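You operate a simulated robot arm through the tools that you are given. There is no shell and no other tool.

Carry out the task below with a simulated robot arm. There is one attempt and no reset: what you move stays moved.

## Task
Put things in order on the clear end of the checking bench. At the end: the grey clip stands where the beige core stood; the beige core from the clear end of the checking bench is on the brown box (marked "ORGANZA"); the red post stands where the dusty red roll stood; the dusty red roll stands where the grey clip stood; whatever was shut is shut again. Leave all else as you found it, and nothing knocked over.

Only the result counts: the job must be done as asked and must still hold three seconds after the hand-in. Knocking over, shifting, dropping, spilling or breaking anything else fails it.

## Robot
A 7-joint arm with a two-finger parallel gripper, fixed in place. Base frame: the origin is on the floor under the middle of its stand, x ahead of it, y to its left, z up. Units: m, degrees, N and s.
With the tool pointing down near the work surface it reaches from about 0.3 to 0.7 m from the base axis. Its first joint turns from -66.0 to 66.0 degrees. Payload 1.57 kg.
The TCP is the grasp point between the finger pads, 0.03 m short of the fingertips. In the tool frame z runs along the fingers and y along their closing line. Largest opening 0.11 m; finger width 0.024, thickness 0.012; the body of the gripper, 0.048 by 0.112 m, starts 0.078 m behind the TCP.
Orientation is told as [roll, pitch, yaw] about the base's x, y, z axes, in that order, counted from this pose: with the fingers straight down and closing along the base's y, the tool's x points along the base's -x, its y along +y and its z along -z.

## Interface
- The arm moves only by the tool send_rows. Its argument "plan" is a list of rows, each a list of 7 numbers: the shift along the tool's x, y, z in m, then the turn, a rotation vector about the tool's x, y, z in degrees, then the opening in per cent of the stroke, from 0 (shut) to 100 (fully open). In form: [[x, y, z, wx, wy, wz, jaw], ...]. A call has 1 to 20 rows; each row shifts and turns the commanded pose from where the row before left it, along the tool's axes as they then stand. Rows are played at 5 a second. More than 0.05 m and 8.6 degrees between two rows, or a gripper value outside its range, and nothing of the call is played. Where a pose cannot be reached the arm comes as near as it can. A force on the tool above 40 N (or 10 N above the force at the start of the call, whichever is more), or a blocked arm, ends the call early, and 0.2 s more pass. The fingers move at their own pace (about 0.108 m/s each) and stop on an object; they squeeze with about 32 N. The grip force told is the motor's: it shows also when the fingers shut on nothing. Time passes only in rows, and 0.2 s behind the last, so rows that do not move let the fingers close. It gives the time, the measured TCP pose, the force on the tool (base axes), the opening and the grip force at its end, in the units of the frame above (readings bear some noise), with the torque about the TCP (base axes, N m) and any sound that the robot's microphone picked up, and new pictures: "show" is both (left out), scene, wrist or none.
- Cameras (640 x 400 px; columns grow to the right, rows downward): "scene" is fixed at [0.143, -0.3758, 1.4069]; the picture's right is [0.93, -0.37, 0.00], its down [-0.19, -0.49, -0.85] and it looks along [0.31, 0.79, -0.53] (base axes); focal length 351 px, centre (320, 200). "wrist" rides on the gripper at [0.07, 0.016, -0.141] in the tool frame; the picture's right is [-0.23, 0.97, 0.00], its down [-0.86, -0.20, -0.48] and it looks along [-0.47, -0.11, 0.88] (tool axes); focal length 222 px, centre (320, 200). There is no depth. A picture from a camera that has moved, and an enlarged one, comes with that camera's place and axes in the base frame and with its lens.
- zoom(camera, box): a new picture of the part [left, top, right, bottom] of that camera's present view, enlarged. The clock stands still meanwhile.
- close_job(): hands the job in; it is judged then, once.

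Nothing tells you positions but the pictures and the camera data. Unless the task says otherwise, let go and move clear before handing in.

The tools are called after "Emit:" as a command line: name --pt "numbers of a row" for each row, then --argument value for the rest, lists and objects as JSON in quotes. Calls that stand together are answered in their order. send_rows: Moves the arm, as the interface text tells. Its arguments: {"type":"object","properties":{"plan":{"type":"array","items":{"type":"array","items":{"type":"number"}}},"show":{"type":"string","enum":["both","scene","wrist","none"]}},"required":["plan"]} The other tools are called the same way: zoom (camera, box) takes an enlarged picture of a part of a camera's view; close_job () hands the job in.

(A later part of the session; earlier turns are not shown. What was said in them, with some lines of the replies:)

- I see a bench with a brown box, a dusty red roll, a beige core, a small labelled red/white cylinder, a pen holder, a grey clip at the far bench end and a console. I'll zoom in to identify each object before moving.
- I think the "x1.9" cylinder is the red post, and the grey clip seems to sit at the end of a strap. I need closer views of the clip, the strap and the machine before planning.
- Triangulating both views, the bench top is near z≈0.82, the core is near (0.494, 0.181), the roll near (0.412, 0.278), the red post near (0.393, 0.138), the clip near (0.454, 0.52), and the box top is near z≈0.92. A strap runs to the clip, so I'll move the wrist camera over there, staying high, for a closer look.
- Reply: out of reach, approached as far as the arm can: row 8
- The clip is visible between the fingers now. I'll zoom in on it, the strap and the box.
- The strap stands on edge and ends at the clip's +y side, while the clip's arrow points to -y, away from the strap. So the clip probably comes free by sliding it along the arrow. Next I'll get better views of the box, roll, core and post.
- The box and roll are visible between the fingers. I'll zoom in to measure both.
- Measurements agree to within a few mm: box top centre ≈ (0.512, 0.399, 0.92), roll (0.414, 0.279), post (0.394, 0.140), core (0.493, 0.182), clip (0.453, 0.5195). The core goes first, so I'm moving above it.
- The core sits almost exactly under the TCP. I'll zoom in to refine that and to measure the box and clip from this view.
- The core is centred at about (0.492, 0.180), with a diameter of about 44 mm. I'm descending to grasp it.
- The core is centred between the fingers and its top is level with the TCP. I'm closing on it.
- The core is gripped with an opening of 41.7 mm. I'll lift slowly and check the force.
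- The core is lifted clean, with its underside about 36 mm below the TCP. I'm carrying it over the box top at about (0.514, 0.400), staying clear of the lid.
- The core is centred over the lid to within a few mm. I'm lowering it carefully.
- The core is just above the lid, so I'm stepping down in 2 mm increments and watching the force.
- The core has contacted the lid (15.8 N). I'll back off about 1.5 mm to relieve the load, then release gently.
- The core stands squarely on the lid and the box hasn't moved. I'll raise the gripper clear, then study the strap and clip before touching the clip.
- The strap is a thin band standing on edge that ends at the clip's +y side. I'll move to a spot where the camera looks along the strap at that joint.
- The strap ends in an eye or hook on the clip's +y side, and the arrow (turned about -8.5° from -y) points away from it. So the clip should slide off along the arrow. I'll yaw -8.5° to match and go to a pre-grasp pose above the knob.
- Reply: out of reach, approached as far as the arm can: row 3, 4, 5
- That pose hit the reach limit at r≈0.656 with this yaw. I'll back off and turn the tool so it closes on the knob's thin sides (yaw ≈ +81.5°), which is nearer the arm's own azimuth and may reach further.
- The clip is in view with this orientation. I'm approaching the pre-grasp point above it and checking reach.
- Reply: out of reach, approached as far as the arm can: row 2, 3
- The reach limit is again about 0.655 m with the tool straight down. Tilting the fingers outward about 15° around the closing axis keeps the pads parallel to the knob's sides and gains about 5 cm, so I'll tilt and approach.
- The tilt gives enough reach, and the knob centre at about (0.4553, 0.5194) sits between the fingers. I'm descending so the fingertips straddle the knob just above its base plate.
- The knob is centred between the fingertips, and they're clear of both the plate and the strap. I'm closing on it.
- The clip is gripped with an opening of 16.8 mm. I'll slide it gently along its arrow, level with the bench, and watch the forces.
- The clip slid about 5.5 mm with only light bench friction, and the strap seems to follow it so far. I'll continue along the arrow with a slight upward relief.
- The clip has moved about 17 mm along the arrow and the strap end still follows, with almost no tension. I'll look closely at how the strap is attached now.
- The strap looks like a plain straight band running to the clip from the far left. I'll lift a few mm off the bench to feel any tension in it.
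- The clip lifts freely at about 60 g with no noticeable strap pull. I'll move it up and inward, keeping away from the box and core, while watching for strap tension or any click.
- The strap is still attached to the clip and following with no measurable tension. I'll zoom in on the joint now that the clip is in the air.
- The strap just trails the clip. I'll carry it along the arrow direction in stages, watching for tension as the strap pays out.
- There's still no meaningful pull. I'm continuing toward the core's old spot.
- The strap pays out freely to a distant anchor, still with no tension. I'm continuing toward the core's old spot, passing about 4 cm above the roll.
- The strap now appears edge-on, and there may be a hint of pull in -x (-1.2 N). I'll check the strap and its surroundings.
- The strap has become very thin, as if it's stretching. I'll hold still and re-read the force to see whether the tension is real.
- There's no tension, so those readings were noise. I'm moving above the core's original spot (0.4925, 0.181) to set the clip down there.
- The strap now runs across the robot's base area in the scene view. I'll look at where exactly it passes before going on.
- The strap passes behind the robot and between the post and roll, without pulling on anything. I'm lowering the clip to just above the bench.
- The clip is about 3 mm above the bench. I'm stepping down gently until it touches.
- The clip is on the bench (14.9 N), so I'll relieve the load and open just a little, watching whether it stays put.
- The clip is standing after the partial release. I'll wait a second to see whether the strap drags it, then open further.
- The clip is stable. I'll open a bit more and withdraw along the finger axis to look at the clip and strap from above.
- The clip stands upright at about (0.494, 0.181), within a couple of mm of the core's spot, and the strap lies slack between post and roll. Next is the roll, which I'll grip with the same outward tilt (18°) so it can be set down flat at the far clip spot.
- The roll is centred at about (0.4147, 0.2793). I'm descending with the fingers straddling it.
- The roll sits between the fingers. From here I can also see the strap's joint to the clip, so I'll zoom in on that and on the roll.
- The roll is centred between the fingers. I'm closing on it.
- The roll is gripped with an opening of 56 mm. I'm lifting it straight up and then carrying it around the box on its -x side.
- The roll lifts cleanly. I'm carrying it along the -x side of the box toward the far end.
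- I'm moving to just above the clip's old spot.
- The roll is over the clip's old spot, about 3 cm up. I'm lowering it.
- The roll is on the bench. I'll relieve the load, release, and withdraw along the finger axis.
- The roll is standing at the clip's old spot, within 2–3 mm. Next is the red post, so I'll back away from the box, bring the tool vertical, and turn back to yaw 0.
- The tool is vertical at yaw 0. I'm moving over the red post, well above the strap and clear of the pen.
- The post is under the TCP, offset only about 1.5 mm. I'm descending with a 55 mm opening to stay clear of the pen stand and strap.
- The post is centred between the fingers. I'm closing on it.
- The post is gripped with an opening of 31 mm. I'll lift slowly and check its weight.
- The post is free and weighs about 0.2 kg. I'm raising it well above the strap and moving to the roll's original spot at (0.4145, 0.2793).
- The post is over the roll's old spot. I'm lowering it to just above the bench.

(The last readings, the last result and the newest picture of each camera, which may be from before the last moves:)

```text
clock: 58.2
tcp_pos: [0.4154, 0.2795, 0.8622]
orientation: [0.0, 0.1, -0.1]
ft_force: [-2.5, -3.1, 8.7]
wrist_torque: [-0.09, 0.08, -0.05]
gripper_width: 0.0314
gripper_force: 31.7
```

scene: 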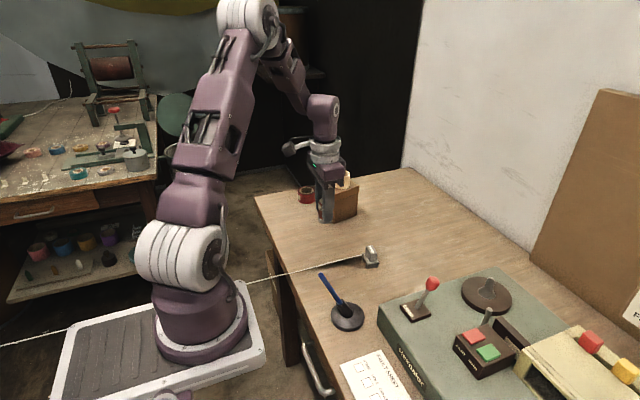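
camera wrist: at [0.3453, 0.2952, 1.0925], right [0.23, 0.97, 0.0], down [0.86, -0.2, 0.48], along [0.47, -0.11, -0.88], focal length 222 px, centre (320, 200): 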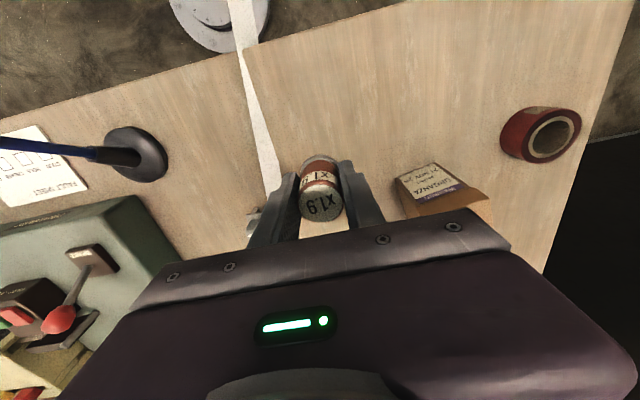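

The post has touched down. I'll relieve the load, release gently, and rise straight up.

Emit:
send_rows --pt "0 0 -0.0006 0 0 0 20" --pt "0 0 0 0 0 0 34" --pt "0 0 0 0 0 0 48" --pt "0 0 0 0 0 0 55" --pt "0 0 -0.015 0 0 0 55" --pt "0 0 -0.03 0 0 0 55" --pt "0 0 -0.035 0 0 0 55" --show "both"

Emit:
zoom --camera "scene" --box '[270, 170, 410, 290]'

Emit:
zoom --camera "wrist" --box '[230, 90, 430, 220]'

```text
clock: 59.8
tcp_pos: [0.4137, 0.2808, 0.943]
orientation: [0.0, 0.0, 0.0]
ft_force: [-1.1, 0.0, 0.3]
wrist_torque: [-0.01, 0.04, -0.03]
gripper_width: 0.0606
gripper_force: 0.1
camera wrist: at [0.3448, 0.2967, 1.0845], right [0.23, 0.97, 0.0], down [0.86, -0.2, 0.48], along [0.47, -0.11, -0.88], focal length 222 px, centre (320, 200)
```

scene: 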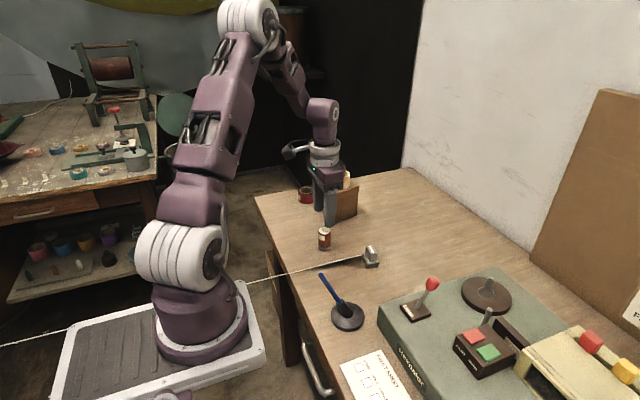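
wrist: 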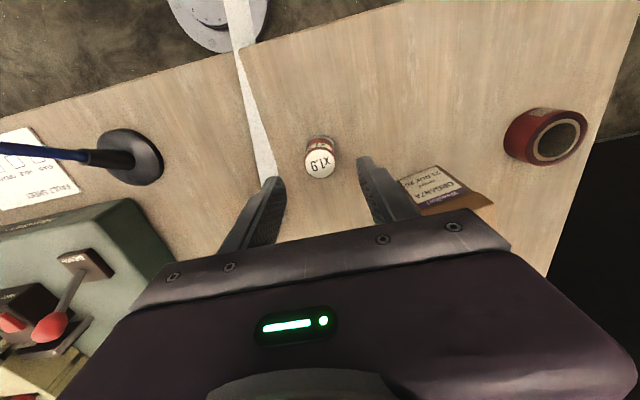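

```text
3.33 times, centred on (340, 230) of scene
camera zoom: at [0.143, -0.3758, 1.4069], right [0.93, -0.37, 0.0], down [-0.19, -0.49, -0.85], along [0.31, 0.79, -0.53], focal length 1169 px, centre (253, 100)
```

zoom: 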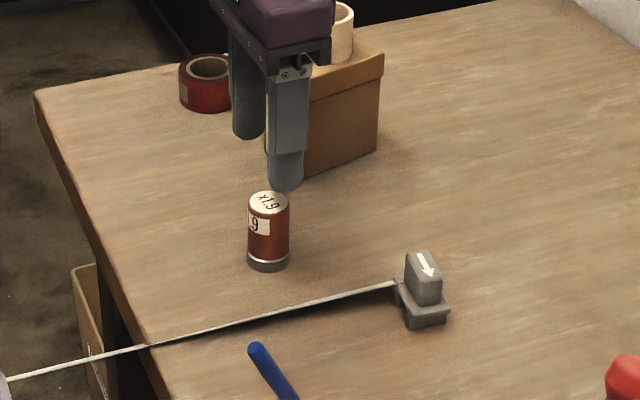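

```text
3.08 times, centred on (330, 155) of wrist
camera zoom: at [0.3448, 0.2967, 1.0845], right [0.23, 0.97, 0.0], down [0.86, -0.2, 0.48], along [0.47, -0.11, -0.88], focal length 684 px, centre (289, 338)
```

zoom: 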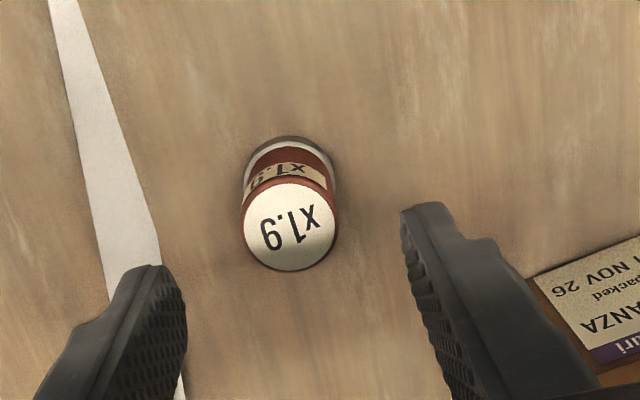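

All four items are placed and upright. Before handing in, I'll rise clear and turn the wrist camera toward the strap's far end, to make sure that moving the clip hasn't pulled anything open over there.

Emit:
send_rows --pt "0 0 -0.04 0 0 0 55" --pt "0.015 0 -0.04 0 0 0 55" --pt "0.02 0.0 -0.04 0 0 0 55" --pt "0 0 0 0 0 -8.2 55" --pt "0 0 0 0 0 -8.2 55" --pt "0 0 0 0 0 -8.2 55" --pt "0 0 0 0 0 -8.2 55" --pt "0 0 0 0 0 -8.2 55" --pt "0 0 0 0 0 -8.2 55" --pt "0 0 0 0 0 -8.2 55" --pt "0 0 0 0 0 -8.2 55" --pt "0 0 0 0 0 -8.2 55" --pt "0 0 0 0 0 -8.2 55" --show "both"

```text
clock: 62.6
tcp_pos: [0.3796, 0.2803, 1.0621]
orientation: [0.0, 0.0, 82.2]
ft_force: [-0.2, -0.7, -0.6]
wrist_torque: [0.01, 0.04, 0.0]
gripper_width: 0.0605
gripper_force: 0.1
camera wrist: at [0.3538, 0.2128, 1.2043], right [-0.93, 0.36, 0.0], down [0.31, 0.82, 0.48], along [0.17, 0.45, -0.88], focal length 222 px, centre (320, 200)
```

scene: 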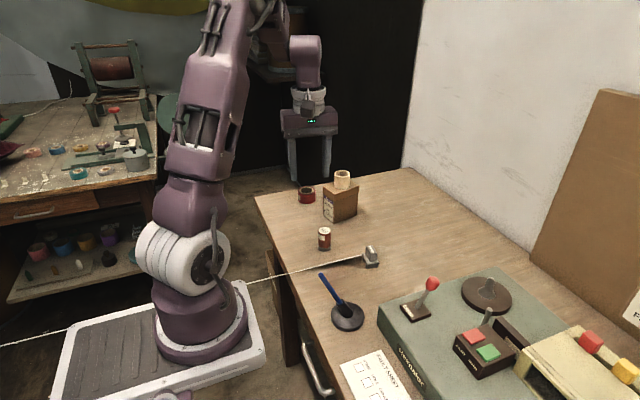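
wrist: 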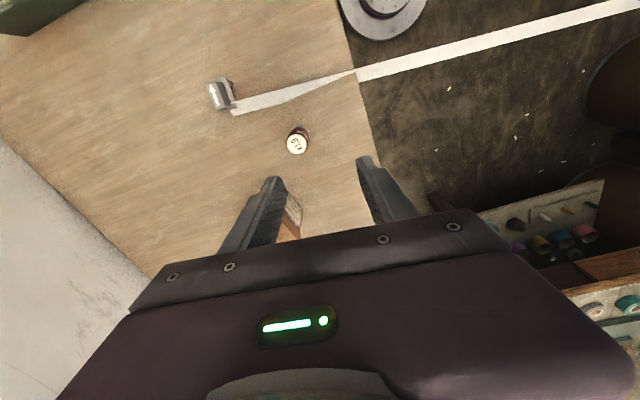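

The bench view looks good from above. I'm rolling the wrist to look along the strap toward its far end.

Emit:
send_rows --pt "0 0 0 -8 0 0 55" --pt "0 0 0 -8 0 0 55" --pt "0 0 0 -8 0 0 55" --pt "0 0 0 -8 0 0 55" --pt "0 0 0 -8 0 0 55" --pt "0 0 0 -8 0 0 55" --show "both"

```text
clock: 64.0
tcp_pos: [0.3789, 0.28, 1.0618]
orientation: [48.2, 0.0, 82.0]
ft_force: [0.2, -0.9, 0.5]
wrist_torque: [0.0, 0.02, -0.05]
gripper_width: 0.0605
gripper_force: 0.0
camera wrist: at [0.4633, 0.1976, 1.1692], right [-0.61, 0.31, 0.73], down [0.6, 0.78, 0.17], along [-0.51, 0.54, -0.67], focal length 222 px, centre (320, 200)
```

scene: 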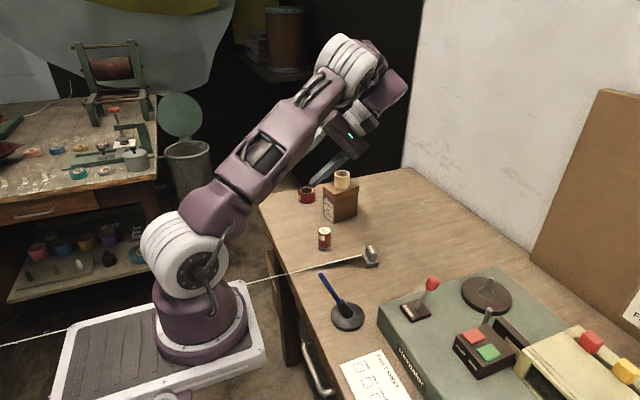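
wrist: 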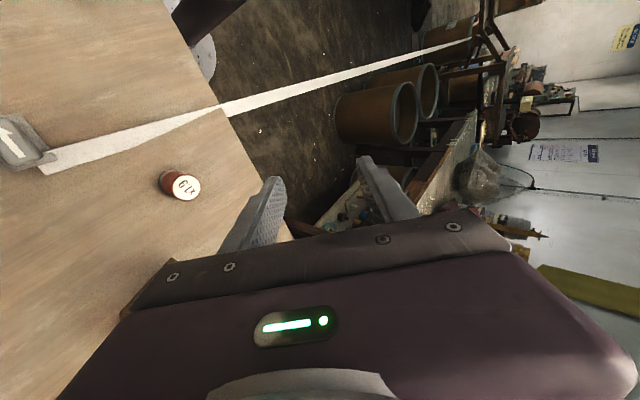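

Now I can see the strap's far end in the distance. I'll zoom in on it.

Emit:
zoom --camera "wrist" --box '[320, 0, 560, 150]'

Emit:
zoom --camera "wrist" --box '[410, 0, 530, 80]'

Emit:
zoom --camera "wrist" --box '[0, 80, 240, 220]'

```text
2.67 times, centred on (440, 75) of wrist
camera zoom: at [0.4633, 0.1976, 1.1692], right [-0.61, 0.31, 0.73], down [0.6, 0.78, 0.17], along [-0.51, 0.54, -0.67], focal length 592 px, centre (0, 533)
```

zoom: 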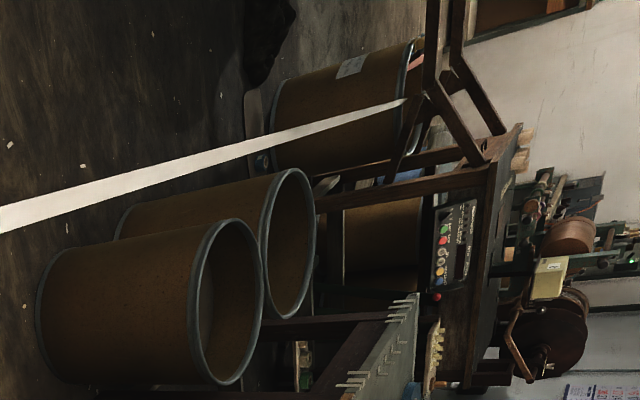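

```text
5.00 times, centred on (470, 40) of wrist
camera zoom: at [0.4633, 0.1976, 1.1692], right [-0.61, 0.31, 0.73], down [0.6, 0.78, 0.17], along [-0.51, 0.54, -0.67], focal length 1111 px, centre (-430, 1000)
```

zoom: 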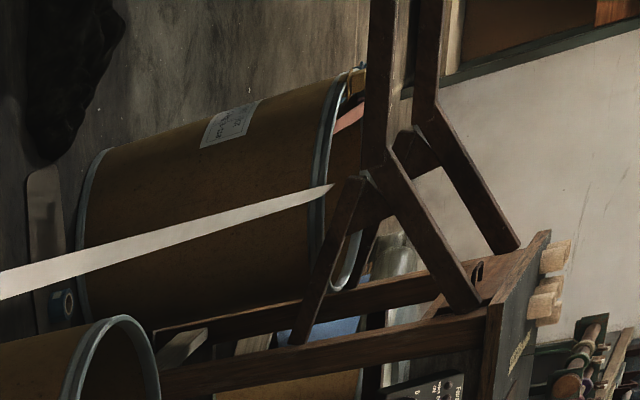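

```text
2.67 times, centred on (120, 150) of wrist
camera zoom: at [0.4633, 0.1976, 1.1692], right [-0.61, 0.31, 0.73], down [0.6, 0.78, 0.17], along [-0.51, 0.54, -0.67], focal length 592 px, centre (853, 333)
```

zoom: 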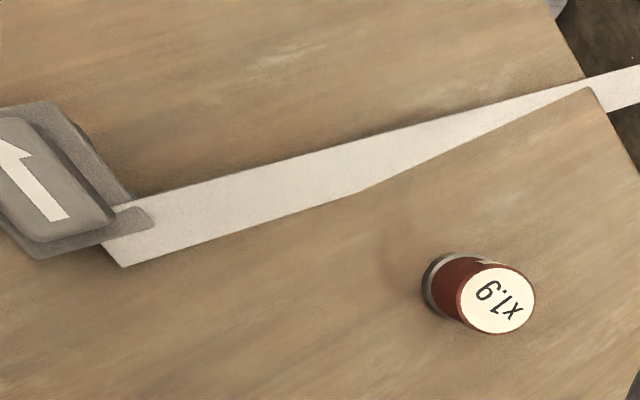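

The strap's far end sits undisturbed by a distant stand, and nothing there has been pulled open. I'll do a final check of every item from the scene camera.

Emit:
zoom --camera "scene" --box '[280, 160, 420, 280]'

Emit:
zoom --camera "scene" --box '[280, 240, 480, 400]'

Emit:
zoom --camera "scene" --box '[0, 0, 320, 200]'

```text
3.33 times, centred on (350, 220) of scene
camera zoom: at [0.143, -0.3758, 1.4069], right [0.93, -0.37, 0.0], down [-0.19, -0.49, -0.85], along [0.31, 0.79, -0.53], focal length 1169 px, centre (220, 133)
```

zoom: 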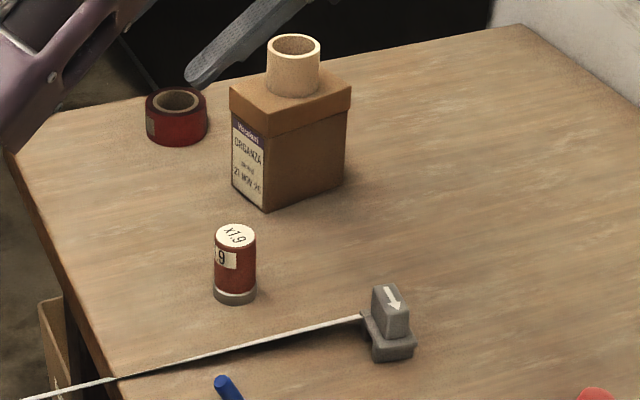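

```text
2.50 times, centred on (380, 320) of scene
camera zoom: at [0.143, -0.3758, 1.4069], right [0.93, -0.37, 0.0], down [-0.19, -0.49, -0.85], along [0.31, 0.79, -0.53], focal length 877 px, centre (170, -100)
```

zoom: 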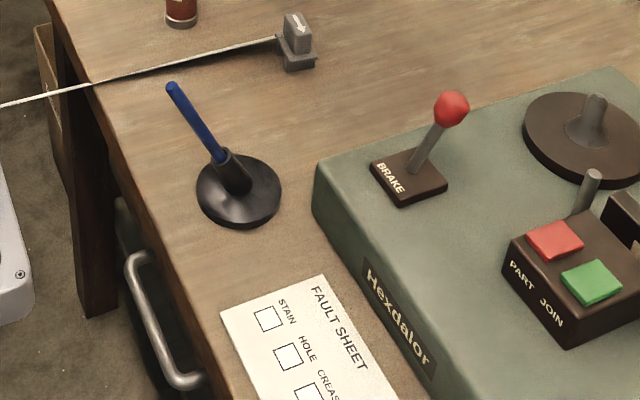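

```text
2.00 times, centred on (160, 100) of scene
camera zoom: at [0.143, -0.3758, 1.4069], right [0.93, -0.37, 0.0], down [-0.19, -0.49, -0.85], along [0.31, 0.79, -0.53], focal length 702 px, centre (640, 400)
```

zoom: 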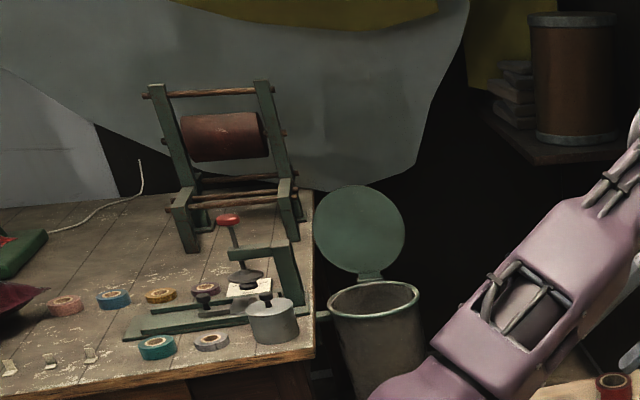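

Everything checks out:
- **Core:** stands on the ORGANZA box.
- **Clip:** at the core's old spot.
- **Post:** at the roll's old spot.
- **Roll:** at the clip's old spot.

All four are upright and nothing else has moved. The clip's strap is still attached and lying slack. The gripper is open and clear, so I'm handing in.

Emit:
close_job

```text
The job is handed in.
```

I've handed the job in, and all four items are where you asked, each within about 5 mm by the camera views. I don't have the judge's result.

| Item | Now stands |
|---|---|
| Beige core | on the lid of the brown ORGANZA box |
| Grey clip | where the beige core stood |
| Dusty red roll | where the grey clip stood |
| Red post (marked "x1.9") | where the dusty red roll stood |

**Strap on the clip:** the grey clip has a long strap that runs off behind the robot. I left it attached, because moving the clip put no tension on it. It now lies slack across the bench on the near side of the red post. Its far end, at a distant stand, looked undisturbed.

I saw nothing knocked over or otherwise out of place. I opened nothing, so nothing needed shutting again. The clip hadn't moved on its own for about 30 seconds before hand-in, and the gripper was open and clear.
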